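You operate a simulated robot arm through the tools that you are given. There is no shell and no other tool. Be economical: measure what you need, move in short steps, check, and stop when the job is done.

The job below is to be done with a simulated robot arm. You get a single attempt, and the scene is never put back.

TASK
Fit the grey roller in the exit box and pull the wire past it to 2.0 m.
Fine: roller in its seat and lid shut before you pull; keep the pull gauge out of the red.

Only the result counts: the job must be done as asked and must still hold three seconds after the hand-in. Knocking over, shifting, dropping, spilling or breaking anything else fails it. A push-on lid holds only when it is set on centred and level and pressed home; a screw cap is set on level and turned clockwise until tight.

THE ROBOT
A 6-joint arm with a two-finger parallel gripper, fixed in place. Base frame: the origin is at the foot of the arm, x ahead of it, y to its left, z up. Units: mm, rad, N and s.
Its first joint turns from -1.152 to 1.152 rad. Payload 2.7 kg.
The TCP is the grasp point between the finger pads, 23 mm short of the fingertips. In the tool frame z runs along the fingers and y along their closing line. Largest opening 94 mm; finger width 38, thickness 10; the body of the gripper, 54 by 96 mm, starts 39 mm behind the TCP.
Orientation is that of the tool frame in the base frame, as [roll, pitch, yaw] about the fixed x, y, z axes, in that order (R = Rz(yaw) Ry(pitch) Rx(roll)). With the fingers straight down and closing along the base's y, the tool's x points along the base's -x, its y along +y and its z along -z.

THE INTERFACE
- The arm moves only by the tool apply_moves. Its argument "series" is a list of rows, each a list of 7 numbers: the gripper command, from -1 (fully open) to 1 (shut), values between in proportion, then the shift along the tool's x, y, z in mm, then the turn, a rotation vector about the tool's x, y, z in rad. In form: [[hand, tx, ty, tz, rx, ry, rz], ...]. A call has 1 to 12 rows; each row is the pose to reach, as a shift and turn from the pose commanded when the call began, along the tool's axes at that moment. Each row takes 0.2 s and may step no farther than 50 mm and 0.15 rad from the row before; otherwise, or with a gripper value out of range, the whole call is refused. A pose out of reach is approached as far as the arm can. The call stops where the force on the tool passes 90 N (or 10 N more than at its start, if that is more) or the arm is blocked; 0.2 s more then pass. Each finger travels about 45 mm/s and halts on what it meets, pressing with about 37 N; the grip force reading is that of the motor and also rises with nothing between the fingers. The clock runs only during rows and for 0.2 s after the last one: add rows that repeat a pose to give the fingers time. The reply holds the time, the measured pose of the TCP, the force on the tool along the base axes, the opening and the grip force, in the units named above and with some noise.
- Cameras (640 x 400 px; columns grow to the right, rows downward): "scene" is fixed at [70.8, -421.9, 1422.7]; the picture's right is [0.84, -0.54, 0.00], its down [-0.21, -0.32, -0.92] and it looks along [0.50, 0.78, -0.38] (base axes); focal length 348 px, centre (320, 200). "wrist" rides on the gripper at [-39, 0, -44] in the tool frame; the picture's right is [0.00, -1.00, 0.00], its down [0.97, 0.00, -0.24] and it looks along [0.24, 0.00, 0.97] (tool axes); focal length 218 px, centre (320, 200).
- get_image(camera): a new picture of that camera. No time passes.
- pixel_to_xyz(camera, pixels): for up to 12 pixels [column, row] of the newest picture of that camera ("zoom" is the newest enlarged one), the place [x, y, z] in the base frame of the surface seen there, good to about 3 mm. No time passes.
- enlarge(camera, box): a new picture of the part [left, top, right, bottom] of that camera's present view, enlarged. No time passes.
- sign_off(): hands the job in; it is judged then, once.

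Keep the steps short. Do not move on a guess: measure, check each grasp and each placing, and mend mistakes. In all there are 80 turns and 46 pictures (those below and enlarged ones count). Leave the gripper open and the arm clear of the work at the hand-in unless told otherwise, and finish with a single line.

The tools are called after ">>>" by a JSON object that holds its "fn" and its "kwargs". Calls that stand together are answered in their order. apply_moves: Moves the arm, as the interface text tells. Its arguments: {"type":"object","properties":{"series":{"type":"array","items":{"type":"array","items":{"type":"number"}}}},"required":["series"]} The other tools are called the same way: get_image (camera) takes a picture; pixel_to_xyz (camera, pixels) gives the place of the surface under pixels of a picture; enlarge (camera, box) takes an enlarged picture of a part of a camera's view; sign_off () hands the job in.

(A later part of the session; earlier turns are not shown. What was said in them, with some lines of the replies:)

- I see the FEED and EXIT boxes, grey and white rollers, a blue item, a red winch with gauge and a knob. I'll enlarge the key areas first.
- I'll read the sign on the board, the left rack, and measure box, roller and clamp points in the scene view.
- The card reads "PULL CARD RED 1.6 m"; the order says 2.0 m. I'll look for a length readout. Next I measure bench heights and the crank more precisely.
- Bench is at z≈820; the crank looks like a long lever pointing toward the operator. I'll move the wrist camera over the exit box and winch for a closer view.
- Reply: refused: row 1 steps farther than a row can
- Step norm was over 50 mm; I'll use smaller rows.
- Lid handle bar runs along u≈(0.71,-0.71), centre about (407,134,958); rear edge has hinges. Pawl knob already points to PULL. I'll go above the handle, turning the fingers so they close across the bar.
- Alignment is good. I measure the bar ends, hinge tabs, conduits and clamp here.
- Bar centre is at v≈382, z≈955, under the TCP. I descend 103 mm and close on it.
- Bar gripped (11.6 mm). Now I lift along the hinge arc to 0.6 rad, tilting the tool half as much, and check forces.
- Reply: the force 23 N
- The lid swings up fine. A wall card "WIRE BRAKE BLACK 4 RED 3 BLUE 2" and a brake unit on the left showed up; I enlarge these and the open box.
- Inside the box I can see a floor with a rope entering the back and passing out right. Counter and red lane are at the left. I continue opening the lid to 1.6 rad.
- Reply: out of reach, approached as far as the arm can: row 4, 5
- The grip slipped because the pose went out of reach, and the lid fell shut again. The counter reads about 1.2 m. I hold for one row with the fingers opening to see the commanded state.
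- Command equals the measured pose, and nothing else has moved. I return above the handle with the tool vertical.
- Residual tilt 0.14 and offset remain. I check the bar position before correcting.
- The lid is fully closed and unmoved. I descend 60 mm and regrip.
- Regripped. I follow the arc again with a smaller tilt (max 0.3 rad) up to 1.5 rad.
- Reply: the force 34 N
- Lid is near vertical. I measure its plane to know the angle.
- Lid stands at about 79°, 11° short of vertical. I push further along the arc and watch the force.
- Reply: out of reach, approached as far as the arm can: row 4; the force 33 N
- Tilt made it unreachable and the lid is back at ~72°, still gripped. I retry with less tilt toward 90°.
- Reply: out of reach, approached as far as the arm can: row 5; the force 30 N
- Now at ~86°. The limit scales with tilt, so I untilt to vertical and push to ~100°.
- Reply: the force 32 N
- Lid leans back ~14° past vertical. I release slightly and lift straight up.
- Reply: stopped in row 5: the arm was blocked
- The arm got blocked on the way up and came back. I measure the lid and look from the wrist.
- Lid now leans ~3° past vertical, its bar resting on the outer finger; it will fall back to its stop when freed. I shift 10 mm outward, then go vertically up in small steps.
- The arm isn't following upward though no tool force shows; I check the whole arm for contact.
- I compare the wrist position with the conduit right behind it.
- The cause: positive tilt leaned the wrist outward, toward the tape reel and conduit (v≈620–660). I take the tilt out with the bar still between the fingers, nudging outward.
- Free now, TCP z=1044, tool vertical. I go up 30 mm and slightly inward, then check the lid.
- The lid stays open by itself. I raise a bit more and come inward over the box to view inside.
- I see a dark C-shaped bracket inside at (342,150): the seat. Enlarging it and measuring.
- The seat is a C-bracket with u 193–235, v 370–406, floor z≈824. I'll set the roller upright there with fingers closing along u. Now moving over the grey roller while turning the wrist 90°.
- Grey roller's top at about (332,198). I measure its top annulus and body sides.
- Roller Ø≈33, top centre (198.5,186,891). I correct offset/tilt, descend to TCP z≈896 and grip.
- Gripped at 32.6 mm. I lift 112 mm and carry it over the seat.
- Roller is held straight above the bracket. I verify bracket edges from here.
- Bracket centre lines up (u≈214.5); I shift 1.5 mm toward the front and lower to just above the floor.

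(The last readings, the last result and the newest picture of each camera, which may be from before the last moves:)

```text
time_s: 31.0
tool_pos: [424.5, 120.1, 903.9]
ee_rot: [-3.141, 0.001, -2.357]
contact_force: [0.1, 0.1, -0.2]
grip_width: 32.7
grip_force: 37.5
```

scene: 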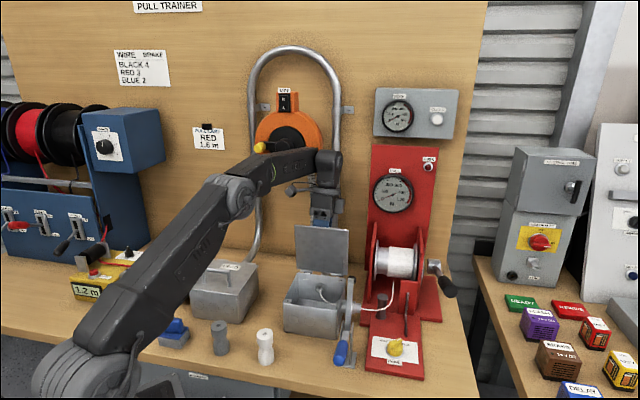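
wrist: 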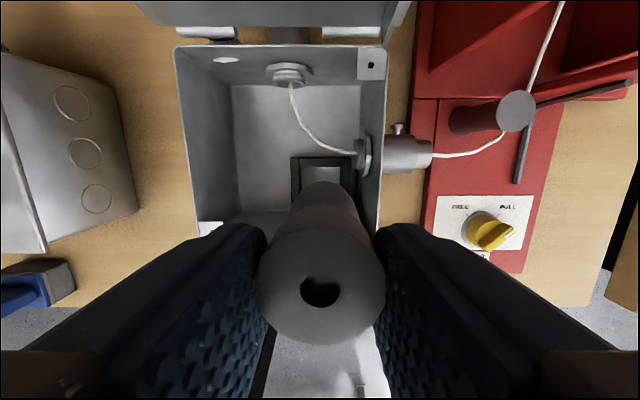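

Touch-free so far at z=903.9. I lower in 1.5 mm steps until contact with the floor.

>>> {"fn": "apply_moves", "kwargs": {"series": [[1, 0, 0, 2, 0, 0, 0], [1, 0, 0, 3.5, 0, 0, 0], [1, 0, 0, 5, 0, 0, 0], [1, 0, 0, 5, 0, 0, 0]]}}

```text
time_s: 32.0
tool_pos: [423.2, 121.7, 898.7]
ee_rot: [-3.139, 0.001, -2.357]
contact_force: [-0.4, -2.0, 5.6]
grip_width: 32.7
grip_force: 37.6
```

Floor contact (5.6 N) at z=898.7. I open slightly to 44 mm, then rise straight up and look.

>>> {"fn": "apply_moves", "kwargs": {"series": [[0.06, 0, 0, 0, 0, 0, 0], [0.06, 0, 0, 0, 0, 0, 0], [0.06, 0, 0, -10, 0, 0, 0], [0.06, 0, 0, -30, 0, 0, 0], [0.06, 0, 0, -70, 0, 0, 0], [0.06, 0, 0, -110, 0, 0, 0], [0.06, 0, 0, -150, 0, 0, 0], [0.06, 0, 0, -150, 0, 0, 0]]}}

>>> {"fn": "enlarge", "kwargs": {"camera": "wrist", "box": [220, 100, 420, 300]}}

```text
time_s: 33.8
tool_pos: [422.5, 121.0, 1049.9]
ee_rot: [3.14, -0.001, -2.355]
contact_force: [0.3, 1.0, -0.9]
grip_width: 44.2
grip_force: 0.2
```

```text
2.00 times, centred on (320, 200) of wrist
```

zoom: 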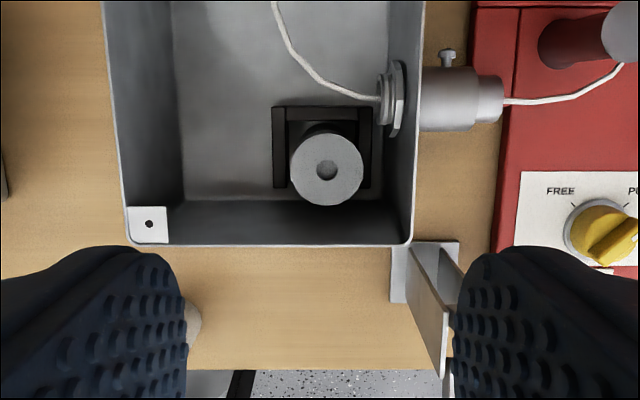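

Roller stands upright inside the bracket. I verify its top centre, then raise and turn back to close the lid by its bar.

>>> {"fn": "pixel_to_xyz", "kwargs": {"camera": "zoom", "pixels": [[305, 170], [348, 170], [327, 150], [327, 192], [280, 150], [366, 150], [320, 113]]}}

>>> {"fn": "apply_moves", "kwargs": {"series": [[0.06, 0, 0, -20, 0, 0, 0], [0.06, 0, 0, -44, 0, 0, 0.143], [0.06, -4, 2, -44, 0, 0, 0.286], [0.06, -8, 5, -44, 0, 0, 0.429], [0.1, -12, 7, -44, 0, 0, 0.572], [0.15, -16, 9, -44, 0, 0, 0.715], [0.15, -20, 12, -44, 0, 0, 0.858], [0.15, -24, 14, -44, 0, 0, 1.0], [0.15, -28, 17, -44, 0, 0, 1.143], [0.15, -32, 19, -44, 0, 0, 1.286], [0.15, -36, 21, -44, 0, 0, 1.429], [0.15, -36, 21, -44, 0, 0, 1.571]]}}

```text
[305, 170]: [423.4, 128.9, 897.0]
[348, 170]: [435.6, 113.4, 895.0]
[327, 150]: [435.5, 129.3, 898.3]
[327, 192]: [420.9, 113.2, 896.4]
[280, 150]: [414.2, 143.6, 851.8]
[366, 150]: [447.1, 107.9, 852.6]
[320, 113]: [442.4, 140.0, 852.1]
```

```text
time_s: 36.4
tool_pos: [435.0, 162.2, 1092.0]
ee_rot: [3.137, 0.0, 2.355]
contact_force: [0.5, -0.3, -1.1]
grip_width: 40.0
grip_force: 0.0
```

Roller centred in the bracket (±2 mm). Now I go over the open lid to the bar behind it.

>>> {"fn": "apply_moves", "kwargs": {"series": [[0.15, 0, 45, 0, 0, 0, 0], [0.15, 0, 90, 0, 0, 0, 0], [0.15, 0, 130, 8, 0, 0, 0], [0.15, 0, 139, 25, 0, 0, 0], [0.15, 0, 139, 38, 0, 0, 0], [0.15, 0, 139, 38, 0, 0, 0]]}}

>>> {"fn": "get_image", "kwargs": {"camera": "wrist"}}

```text
time_s: 37.8
tool_pos: [531.9, 260.8, 1066.2]
ee_rot: [3.114, 0.008, 2.356]
contact_force: [-12.1, 3.0, 66.5]
grip_width: 41.8
grip_force: 2.5
```

```text
9 pictures are left
```

wrist: 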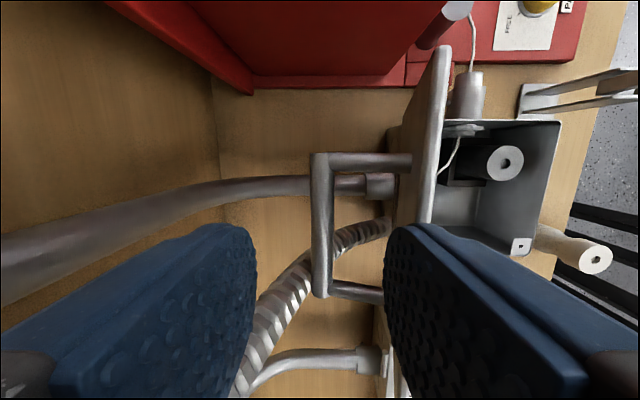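

The inner finger is resting on the lid's top edge (66 N). I back up at once, narrow to 24 mm, and shift 2 mm outward.

>>> {"fn": "apply_moves", "kwargs": {"series": [[0.15, 0, 0, -15, 0, 0, 0], [0.49, 0, 0, -20, 0, 0, 0], [0.49, 0, 0, -20, 0, 0, 0]]}}

>>> {"fn": "pixel_to_xyz", "kwargs": {"camera": "wrist", "pixels": [[322, 170], [322, 200], [322, 230], [440, 80], [425, 180], [405, 160]]}}

```text
time_s: 38.6
tool_pos: [533.0, 259.4, 1072.9]
ee_rot: [-3.14, -0.001, 2.356]
contact_force: [1.0, 0.7, 0.5]
grip_width: 24.0
grip_force: 0.0
```

```text
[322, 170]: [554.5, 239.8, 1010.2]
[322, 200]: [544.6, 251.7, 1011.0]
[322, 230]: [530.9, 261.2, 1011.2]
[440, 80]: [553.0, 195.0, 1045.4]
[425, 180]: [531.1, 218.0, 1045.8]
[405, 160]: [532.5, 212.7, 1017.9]
```

Bar at v=563, top z=1011; lid edge at v≈530. I shift +2.7 mm, descend 67 mm and grip.

>>> {"fn": "apply_moves", "kwargs": {"series": [[0.49, 0, 2.7, 15, 0, 0, 0], [0.49, 0, 2.7, 35, 0, 0, 0], [0.49, 0, 2.7, 52, 0, 0, 0], [0.49, 0, 2.7, 66, 0, 0, 0], [1, 0, 2.7, 66, 0, 0, 0], [1, 0, 2.7, 66, 0, 0, 0], [1, 0, 2.7, 66, 0, 0, 0]]}}

```text
time_s: 40.2
tool_pos: [532.9, 260.4, 1010.0]
ee_rot: [3.14, 0.004, 2.356]
contact_force: [-16.0, -17.9, 16.5]
grip_width: 11.6
grip_force: 44.7
```

Bar gripped. I swing the lid shut along the reverse arc with the tool vertical.

>>> {"fn": "apply_moves", "kwargs": {"series": [[1, 0, -17.1, -10.7, 0, 0, 0], [1, 0, -35.8, -18.2, 0, 0, 0], [1, 0, -55.6, -22.4, 0, 0, 0], [1, 0, -75.8, -23.1, 0, 0, 0], [1, 0, -95.7, -20.3, 0, 0, 0], [1, 0, -114.9, -14.1, 0, 0, 0], [1, 0, -132.8, -4.6, 0, 0, 0], [1, 0, -148.7, 7.8, 0, 0, 0], [1, 0, -162.2, 22.8, 0, 0, 0], [1, 0, -171, 36.4, 0, 0, 0], [1, 0, -177.1, 48.5, 0, 0, 0]]}}

```text
time_s: 42.6
tool_pos: [408.5, 136.9, 959.3]
ee_rot: [-3.141, 0.0, 2.357]
contact_force: [-9.1, 9.6, 0.3]
grip_width: 11.5
grip_force: 44.5
```

Lid nearly closed. I press lightly, release and rise.

>>> {"fn": "apply_moves", "kwargs": {"series": [[1, 0, 0, 2, 0, 0, 0], [1, 0, 0, 4, 0, 0, 0], [1, 0, 0, 4, 0, 0, 0], [0, 0, 0, 2, 0, 0, 0], [-0.3, 0, 0, 2, 0, 0, 0], [-0.3, 0, 0, -30, 0, 0, 0], [-0.3, 0, 0, -75, 0, 0, 0], [-0.3, 0, 0, -110, 0, 0, 0]]}}

>>> {"fn": "get_image", "kwargs": {"camera": "scene"}}

```text
time_s: 44.4
tool_pos: [405.6, 137.6, 1069.4]
ee_rot: [-3.14, 0.001, 2.355]
contact_force: [0.1, 0.3, 0.2]
grip_width: 61.2
grip_force: 0.1
```

```text
8 pictures are left
```

scene: 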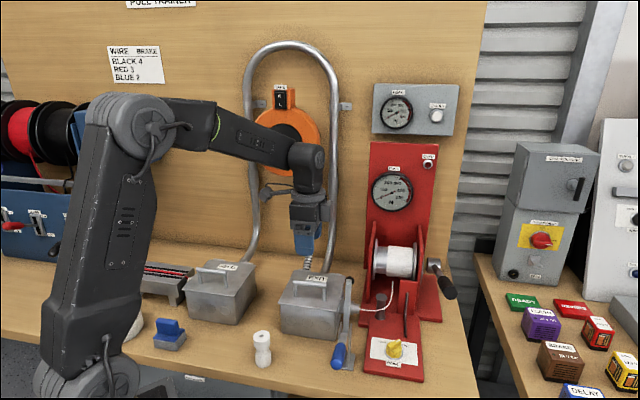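

Lid is shut. Next I move toward the winch lever (u≈475, v≈350, z≈1015), turning the fingers to close along u, then look.

>>> {"fn": "apply_moves", "kwargs": {"series": [[-0.3, -26, -3, -5, 0, 0, -0.143], [-0.3, -52, -6, -10, 0, 0, -0.286], [-0.3, -78, -9, -15, 0, 0, -0.429], [-0.3, -104, -12, -20, 0, 0, -0.571], [-0.3, -130, -15, -25, 0, 0, -0.714], [-0.3, -156, -18, -25, 0, 0, -0.857], [-0.3, -182, -21, -25, 0, 0, -1.0], [-0.3, -208, -24, -25, 0, 0, -1.143], [-0.3, -234, -27, -25, 0, 0, -1.286], [-0.3, -260, -30, -25, 0, 0, -1.429], [-0.3, -285, -34, -25, 0, 0, -1.571]]}}

>>> {"fn": "get_image", "kwargs": {"camera": "wrist"}}

```text
time_s: 46.8
tool_pos: [586.7, -89.0, 1091.9]
ee_rot: [-3.139, 0.001, -2.353]
contact_force: [0.2, 0.0, 0.2]
grip_width: 60.9
grip_force: 0.1
```

```text
7 pictures are left
```

wrist: 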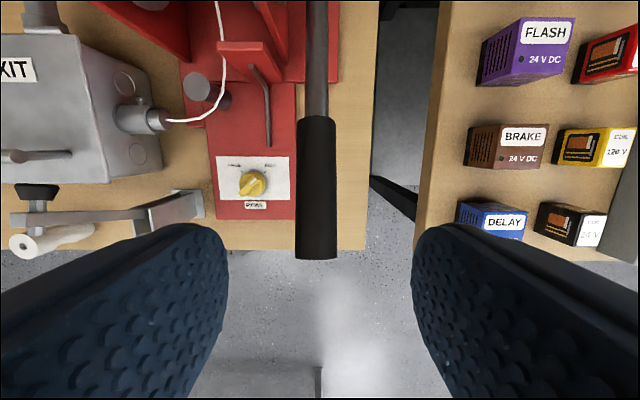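

Lever lies straight under the hand along v. Measuring along it.

>>> {"fn": "pixel_to_xyz", "kwargs": {"camera": "wrist", "pixels": [[317, 20], [317, 60], [317, 100], [316, 125], [316, 180], [316, 230], [315, 255], [300, 200], [332, 200], [252, 183], [120, 70], [20, 60]]}}

>>> {"fn": "enlarge", "kwargs": {"camera": "scene", "box": [0, 90, 200, 310]}}

```text
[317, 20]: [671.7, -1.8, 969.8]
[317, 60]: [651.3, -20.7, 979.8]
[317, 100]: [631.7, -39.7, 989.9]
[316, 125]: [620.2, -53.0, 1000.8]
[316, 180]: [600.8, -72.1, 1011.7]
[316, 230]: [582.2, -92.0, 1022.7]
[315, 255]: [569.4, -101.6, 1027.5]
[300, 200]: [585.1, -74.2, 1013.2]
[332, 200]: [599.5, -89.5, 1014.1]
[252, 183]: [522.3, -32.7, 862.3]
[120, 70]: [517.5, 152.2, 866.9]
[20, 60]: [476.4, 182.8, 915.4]
```

```text
1.82 times, centred on (100, 200) of scene
```

zoom: 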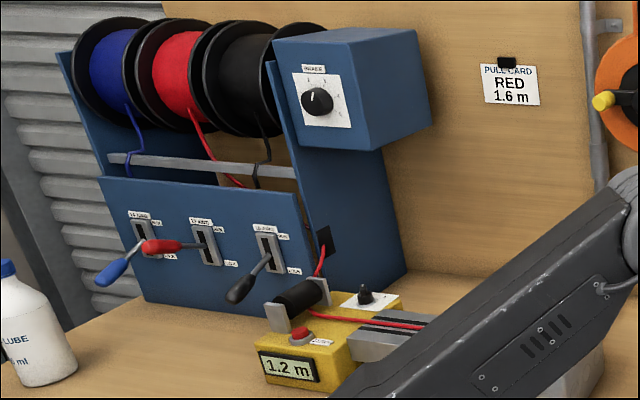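

Lever axis passes (v 350, z≈1007), hub ≈(v 520, z 939), r≈183, now at +22°. Red lane's lever is on RUN. I descend 85 mm, grip the lever.

>>> {"fn": "apply_moves", "kwargs": {"series": [[-0.3, 0, 1, 40, 0, 0, 0], [-0.3, 0, 1, 70, 0, 0, 0], [-0.3, 0, 1, 85, 0, 0, 0], [0.4, 0, 1, 85, 0, 0, 0], [1, 0, 1, 85, 0, 0, 0], [1, 0, 1, 85, 0, 0, 0], [1, 0, 1, 85, 0, 0, 0]]}}

```text
time_s: 48.4
tool_pos: [584.0, -87.1, 1006.5]
ee_rot: [-3.139, 0.002, -2.357]
contact_force: [0.9, -0.3, -2.0]
grip_width: 25.7
grip_force: 45.3
```

Gripped (25.7 mm). I try a slow down-stroke to about +10° and read the force.

>>> {"fn": "apply_moves", "kwargs": {"series": [[1, 3.5, 0, 8, 0, 0, 0], [1, 7, 0, 17, 0, 0, 0], [1, 9.3, 0, 26, 0, 0, 0], [1, 11.2, 0, 36, 0, 0, 0], [1, 11.2, 0, 36, 0, 0, 0]]}}

>>> {"fn": "get_image", "kwargs": {"camera": "scene"}}

```text
time_s: 49.6
tool_pos: [577.6, -94.1, 974.1]
ee_rot: [-3.141, 0.001, -2.354]
contact_force: [-14.9, 14.7, 9.0]
grip_width: 25.6
grip_force: 44.8
```

```text
5 pictures are left
```

scene: 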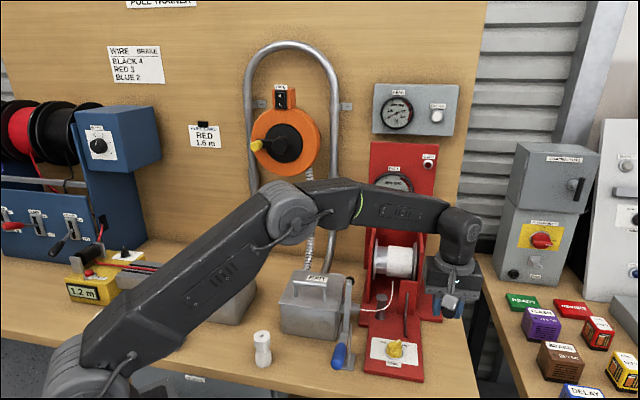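

Little resistance (9 N) – likely taking up slack. I continue down to about −19°.

>>> {"fn": "apply_moves", "kwargs": {"series": [[1, 2.5, 0, 17, 0, 0, 0], [1, 4.5, 0, 35, 0, 0, 0], [1, 4, 0, 51, 0, 0, 0], [1, 2, 0, 67, 0, 0, 0], [1, -1, 0, 81, 0, 0, 0], [1, -5, 0, 94, 0, 0, 0], [1, -5, 0, 94, 0, 0, 0]]}}

```text
time_s: 51.2
tool_pos: [581.4, -90.8, 882.0]
ee_rot: [3.136, -0.005, -2.354]
contact_force: [-40.4, 16.2, 30.8]
grip_width: 25.6
grip_force: 44.8
```

Resistance rose to ~31 N at the bottom. Now the up-stroke to about +38°.

>>> {"fn": "apply_moves", "kwargs": {"series": [[1, 7, 0, -25, 0, 0, 0], [1, 10, 0, -57, 0, 0, 0], [1, 7, 0, -89, 0, 0, 0], [1, -1, 0, -119.6, 0, 0, 0], [1, -14.6, 0, -148.5, 0, 0, 0], [1, -29, 0, -169.7, 0, 0, 0]]}}

>>> {"fn": "pixel_to_xyz", "kwargs": {"camera": "scene", "pixels": [[83, 292]]}}

```text
time_s: 52.6
tool_pos: [602.4, -74.9, 1055.2]
ee_rot: [-3.132, 0.004, -2.353]
contact_force: [-0.3, -0.1, -0.7]
grip_width: 0.0
grip_force: 42.5
```

```text
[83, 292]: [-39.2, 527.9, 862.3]
```

The lever slipped out of the fingers on the way up. I open and look for it.

>>> {"fn": "apply_moves", "kwargs": {"series": [[-0.3, 0, 0, -20, 0, 0, 0], [-0.3, 0, 0, -35, 0, 0, 0], [-0.3, 0, 0, -35, 0, 0, 0]]}}

>>> {"fn": "get_image", "kwargs": {"camera": "wrist"}}

```text
time_s: 53.4
tool_pos: [601.6, -72.1, 1086.7]
ee_rot: [3.142, 0.001, -2.356]
contact_force: [-0.1, 0.4, -0.1]
grip_width: 61.0
grip_force: 0.0
```

```text
4 pictures are left
```

wrist: 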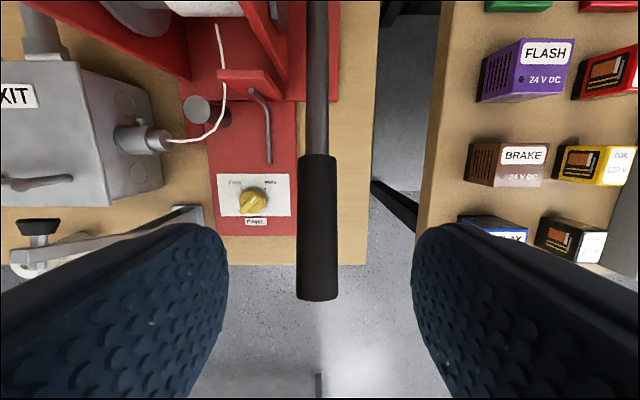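

>>> {"fn": "pixel_to_xyz", "kwargs": {"camera": "wrist", "pixels": [[318, 20], [318, 60], [318, 100], [318, 140], [318, 170], [318, 220], [317, 260], [316, 295], [300, 240], [335, 240], [252, 75], [270, 170]]}}

```text
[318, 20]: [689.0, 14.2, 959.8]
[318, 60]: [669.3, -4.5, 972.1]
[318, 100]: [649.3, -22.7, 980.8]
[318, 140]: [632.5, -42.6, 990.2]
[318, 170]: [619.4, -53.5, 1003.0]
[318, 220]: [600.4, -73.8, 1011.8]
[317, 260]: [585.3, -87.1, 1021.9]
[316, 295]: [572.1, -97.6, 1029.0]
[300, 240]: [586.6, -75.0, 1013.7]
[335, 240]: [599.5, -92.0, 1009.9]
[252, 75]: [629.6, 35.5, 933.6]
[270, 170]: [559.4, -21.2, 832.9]
```

The lever sprang back to its +22° rest, so the working stroke is down from +22° to about −19°. I regrip and do a second down-stroke.

>>> {"fn": "apply_moves", "kwargs": {"series": [[-0.3, 15, 0, 40, 0, 0, 0], [-0.3, 23, 0, 80, 0, 0, 0], [0.5, 23, 0, 80, 0, 0, 0], [1, 23, 0, 80, 0, 0, 0], [1, 23, 0, 80, 0, 0, 0], [1, 31, 0, 103, 0, 0, 0], [1, 36, 0, 130, 0, 0, 0], [1, 37, 0, 155, 0, 0, 0], [1, 34, 0, 180, 0, 0, 0], [1, 27, 0, 207, 0, 0, 0]]}}

>>> {"fn": "get_image", "kwargs": {"camera": "scene"}}

```text
time_s: 55.6
tool_pos: [581.7, -89.7, 877.7]
ee_rot: [3.136, -0.002, -2.357]
contact_force: [-33.4, 9.6, 28.1]
grip_width: 25.8
grip_force: 45.1
```

```text
3 pictures are left
```

scene: 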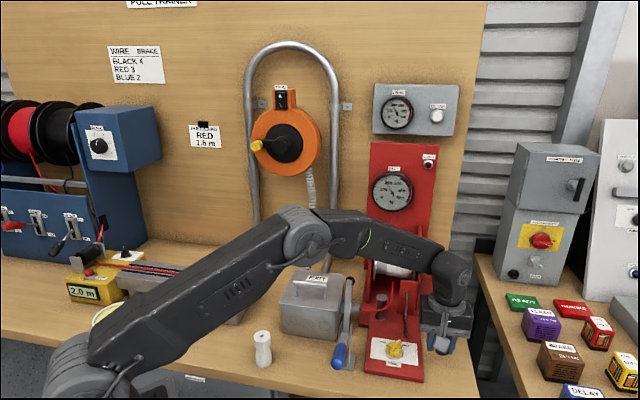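

The counter appears to read 2.0 m. I confirm it and the gauge before anything else.

>>> {"fn": "enlarge", "kwargs": {"camera": "scene", "box": [60, 270, 140, 320]}}

>>> {"fn": "enlarge", "kwargs": {"camera": "scene", "box": [360, 80, 470, 220]}}

```text
8.00 times, centred on (100, 295) of scene
```

zoom: 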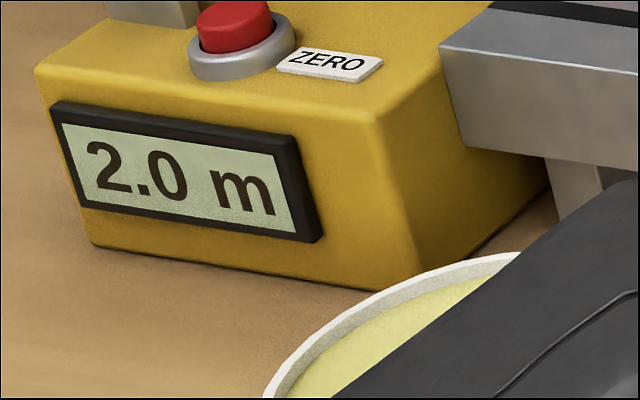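

```text
2.86 times, centred on (415, 150) of scene
```

zoom: 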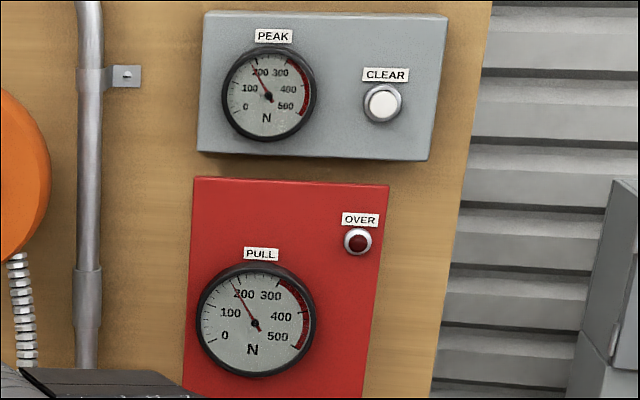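

2.0 m confirmed, peak about 200 N, OVER lamp dark. I raise the lever back to its rest, release and back off.

>>> {"fn": "apply_moves", "kwargs": {"series": [[1, 7, 0, -27, 0, 0, 0], [1, 10, 0, -52, 0, 0, 0], [1, 9, 0, -77, 0, 0, 0], [1, 4, 0, -104, 0, 0, 0], [1, -3.5, 0, -126, 0, 0, 0], [0.2, -4, 0, -127, 0, 0, 0], [-0.3, -4, 0, -127, 0, 0, 0], [-0.3, -4, 0, -127, 0, 0, 0], [-0.3, -4, 0, -160, 0, 0, 0], [-0.3, -4, 0, -205, 0, 0, 0]]}}

```text
time_s: 57.8
tool_pos: [588.8, -86.7, 1081.0]
ee_rot: [-3.141, -0.001, -2.357]
contact_force: [0.5, -0.3, -0.5]
grip_width: 61.1
grip_force: 0.1
```

I back the arm clear toward the front and take the last picture.

>>> {"fn": "apply_moves", "kwargs": {"series": [[-0.3, 20, 0, -30, 0, 0, 0], [-0.6, 55, 10, -50, 0, 0, 0], [-1, 95, 20, -70, 0, 0, 0], [-1, 130, 30, -80, 0, 0, 0], [-1, 130, 30, -80, 0, 0, 0], [-1, 130, 30, -80, 0, 0, 0], [-1, 130, 30, -80, 0, 0, 0]]}}

>>> {"fn": "get_image", "kwargs": {"camera": "scene"}}

```text
time_s: 59.4
tool_pos: [472.6, -161.0, 1161.4]
ee_rot: [-3.141, 0.001, -2.356]
contact_force: [-0.3, -0.3, -0.4]
grip_width: 94.0
grip_force: 0.2
```

```text
0 pictures are left
```

scene: 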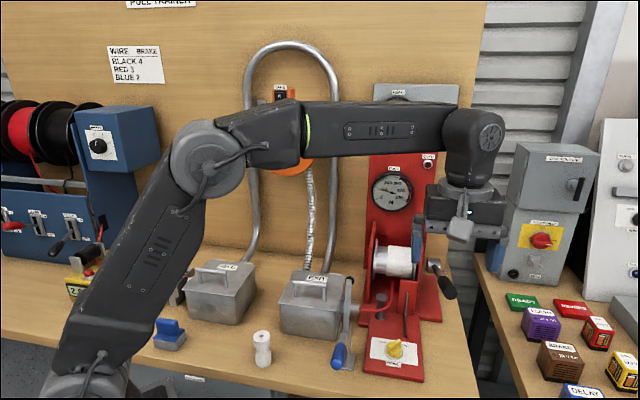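

The lid is shut, the lever is back at rest, the other items are in place and the gripper is open and clear. I hand in.

>>> {"fn": "sign_off", "kwargs": {}}

```text
The job is handed in.
```

The grey roller stands in the exit box seat with the lid shut, and the wire is pulled to 2.0 m on the counter with the gauge peaking near 200 N, below the red; the wall card said 1.6 m, but I followed your 2.0 m, and the lid fell shut once while I was first opening it, with no damage visible.
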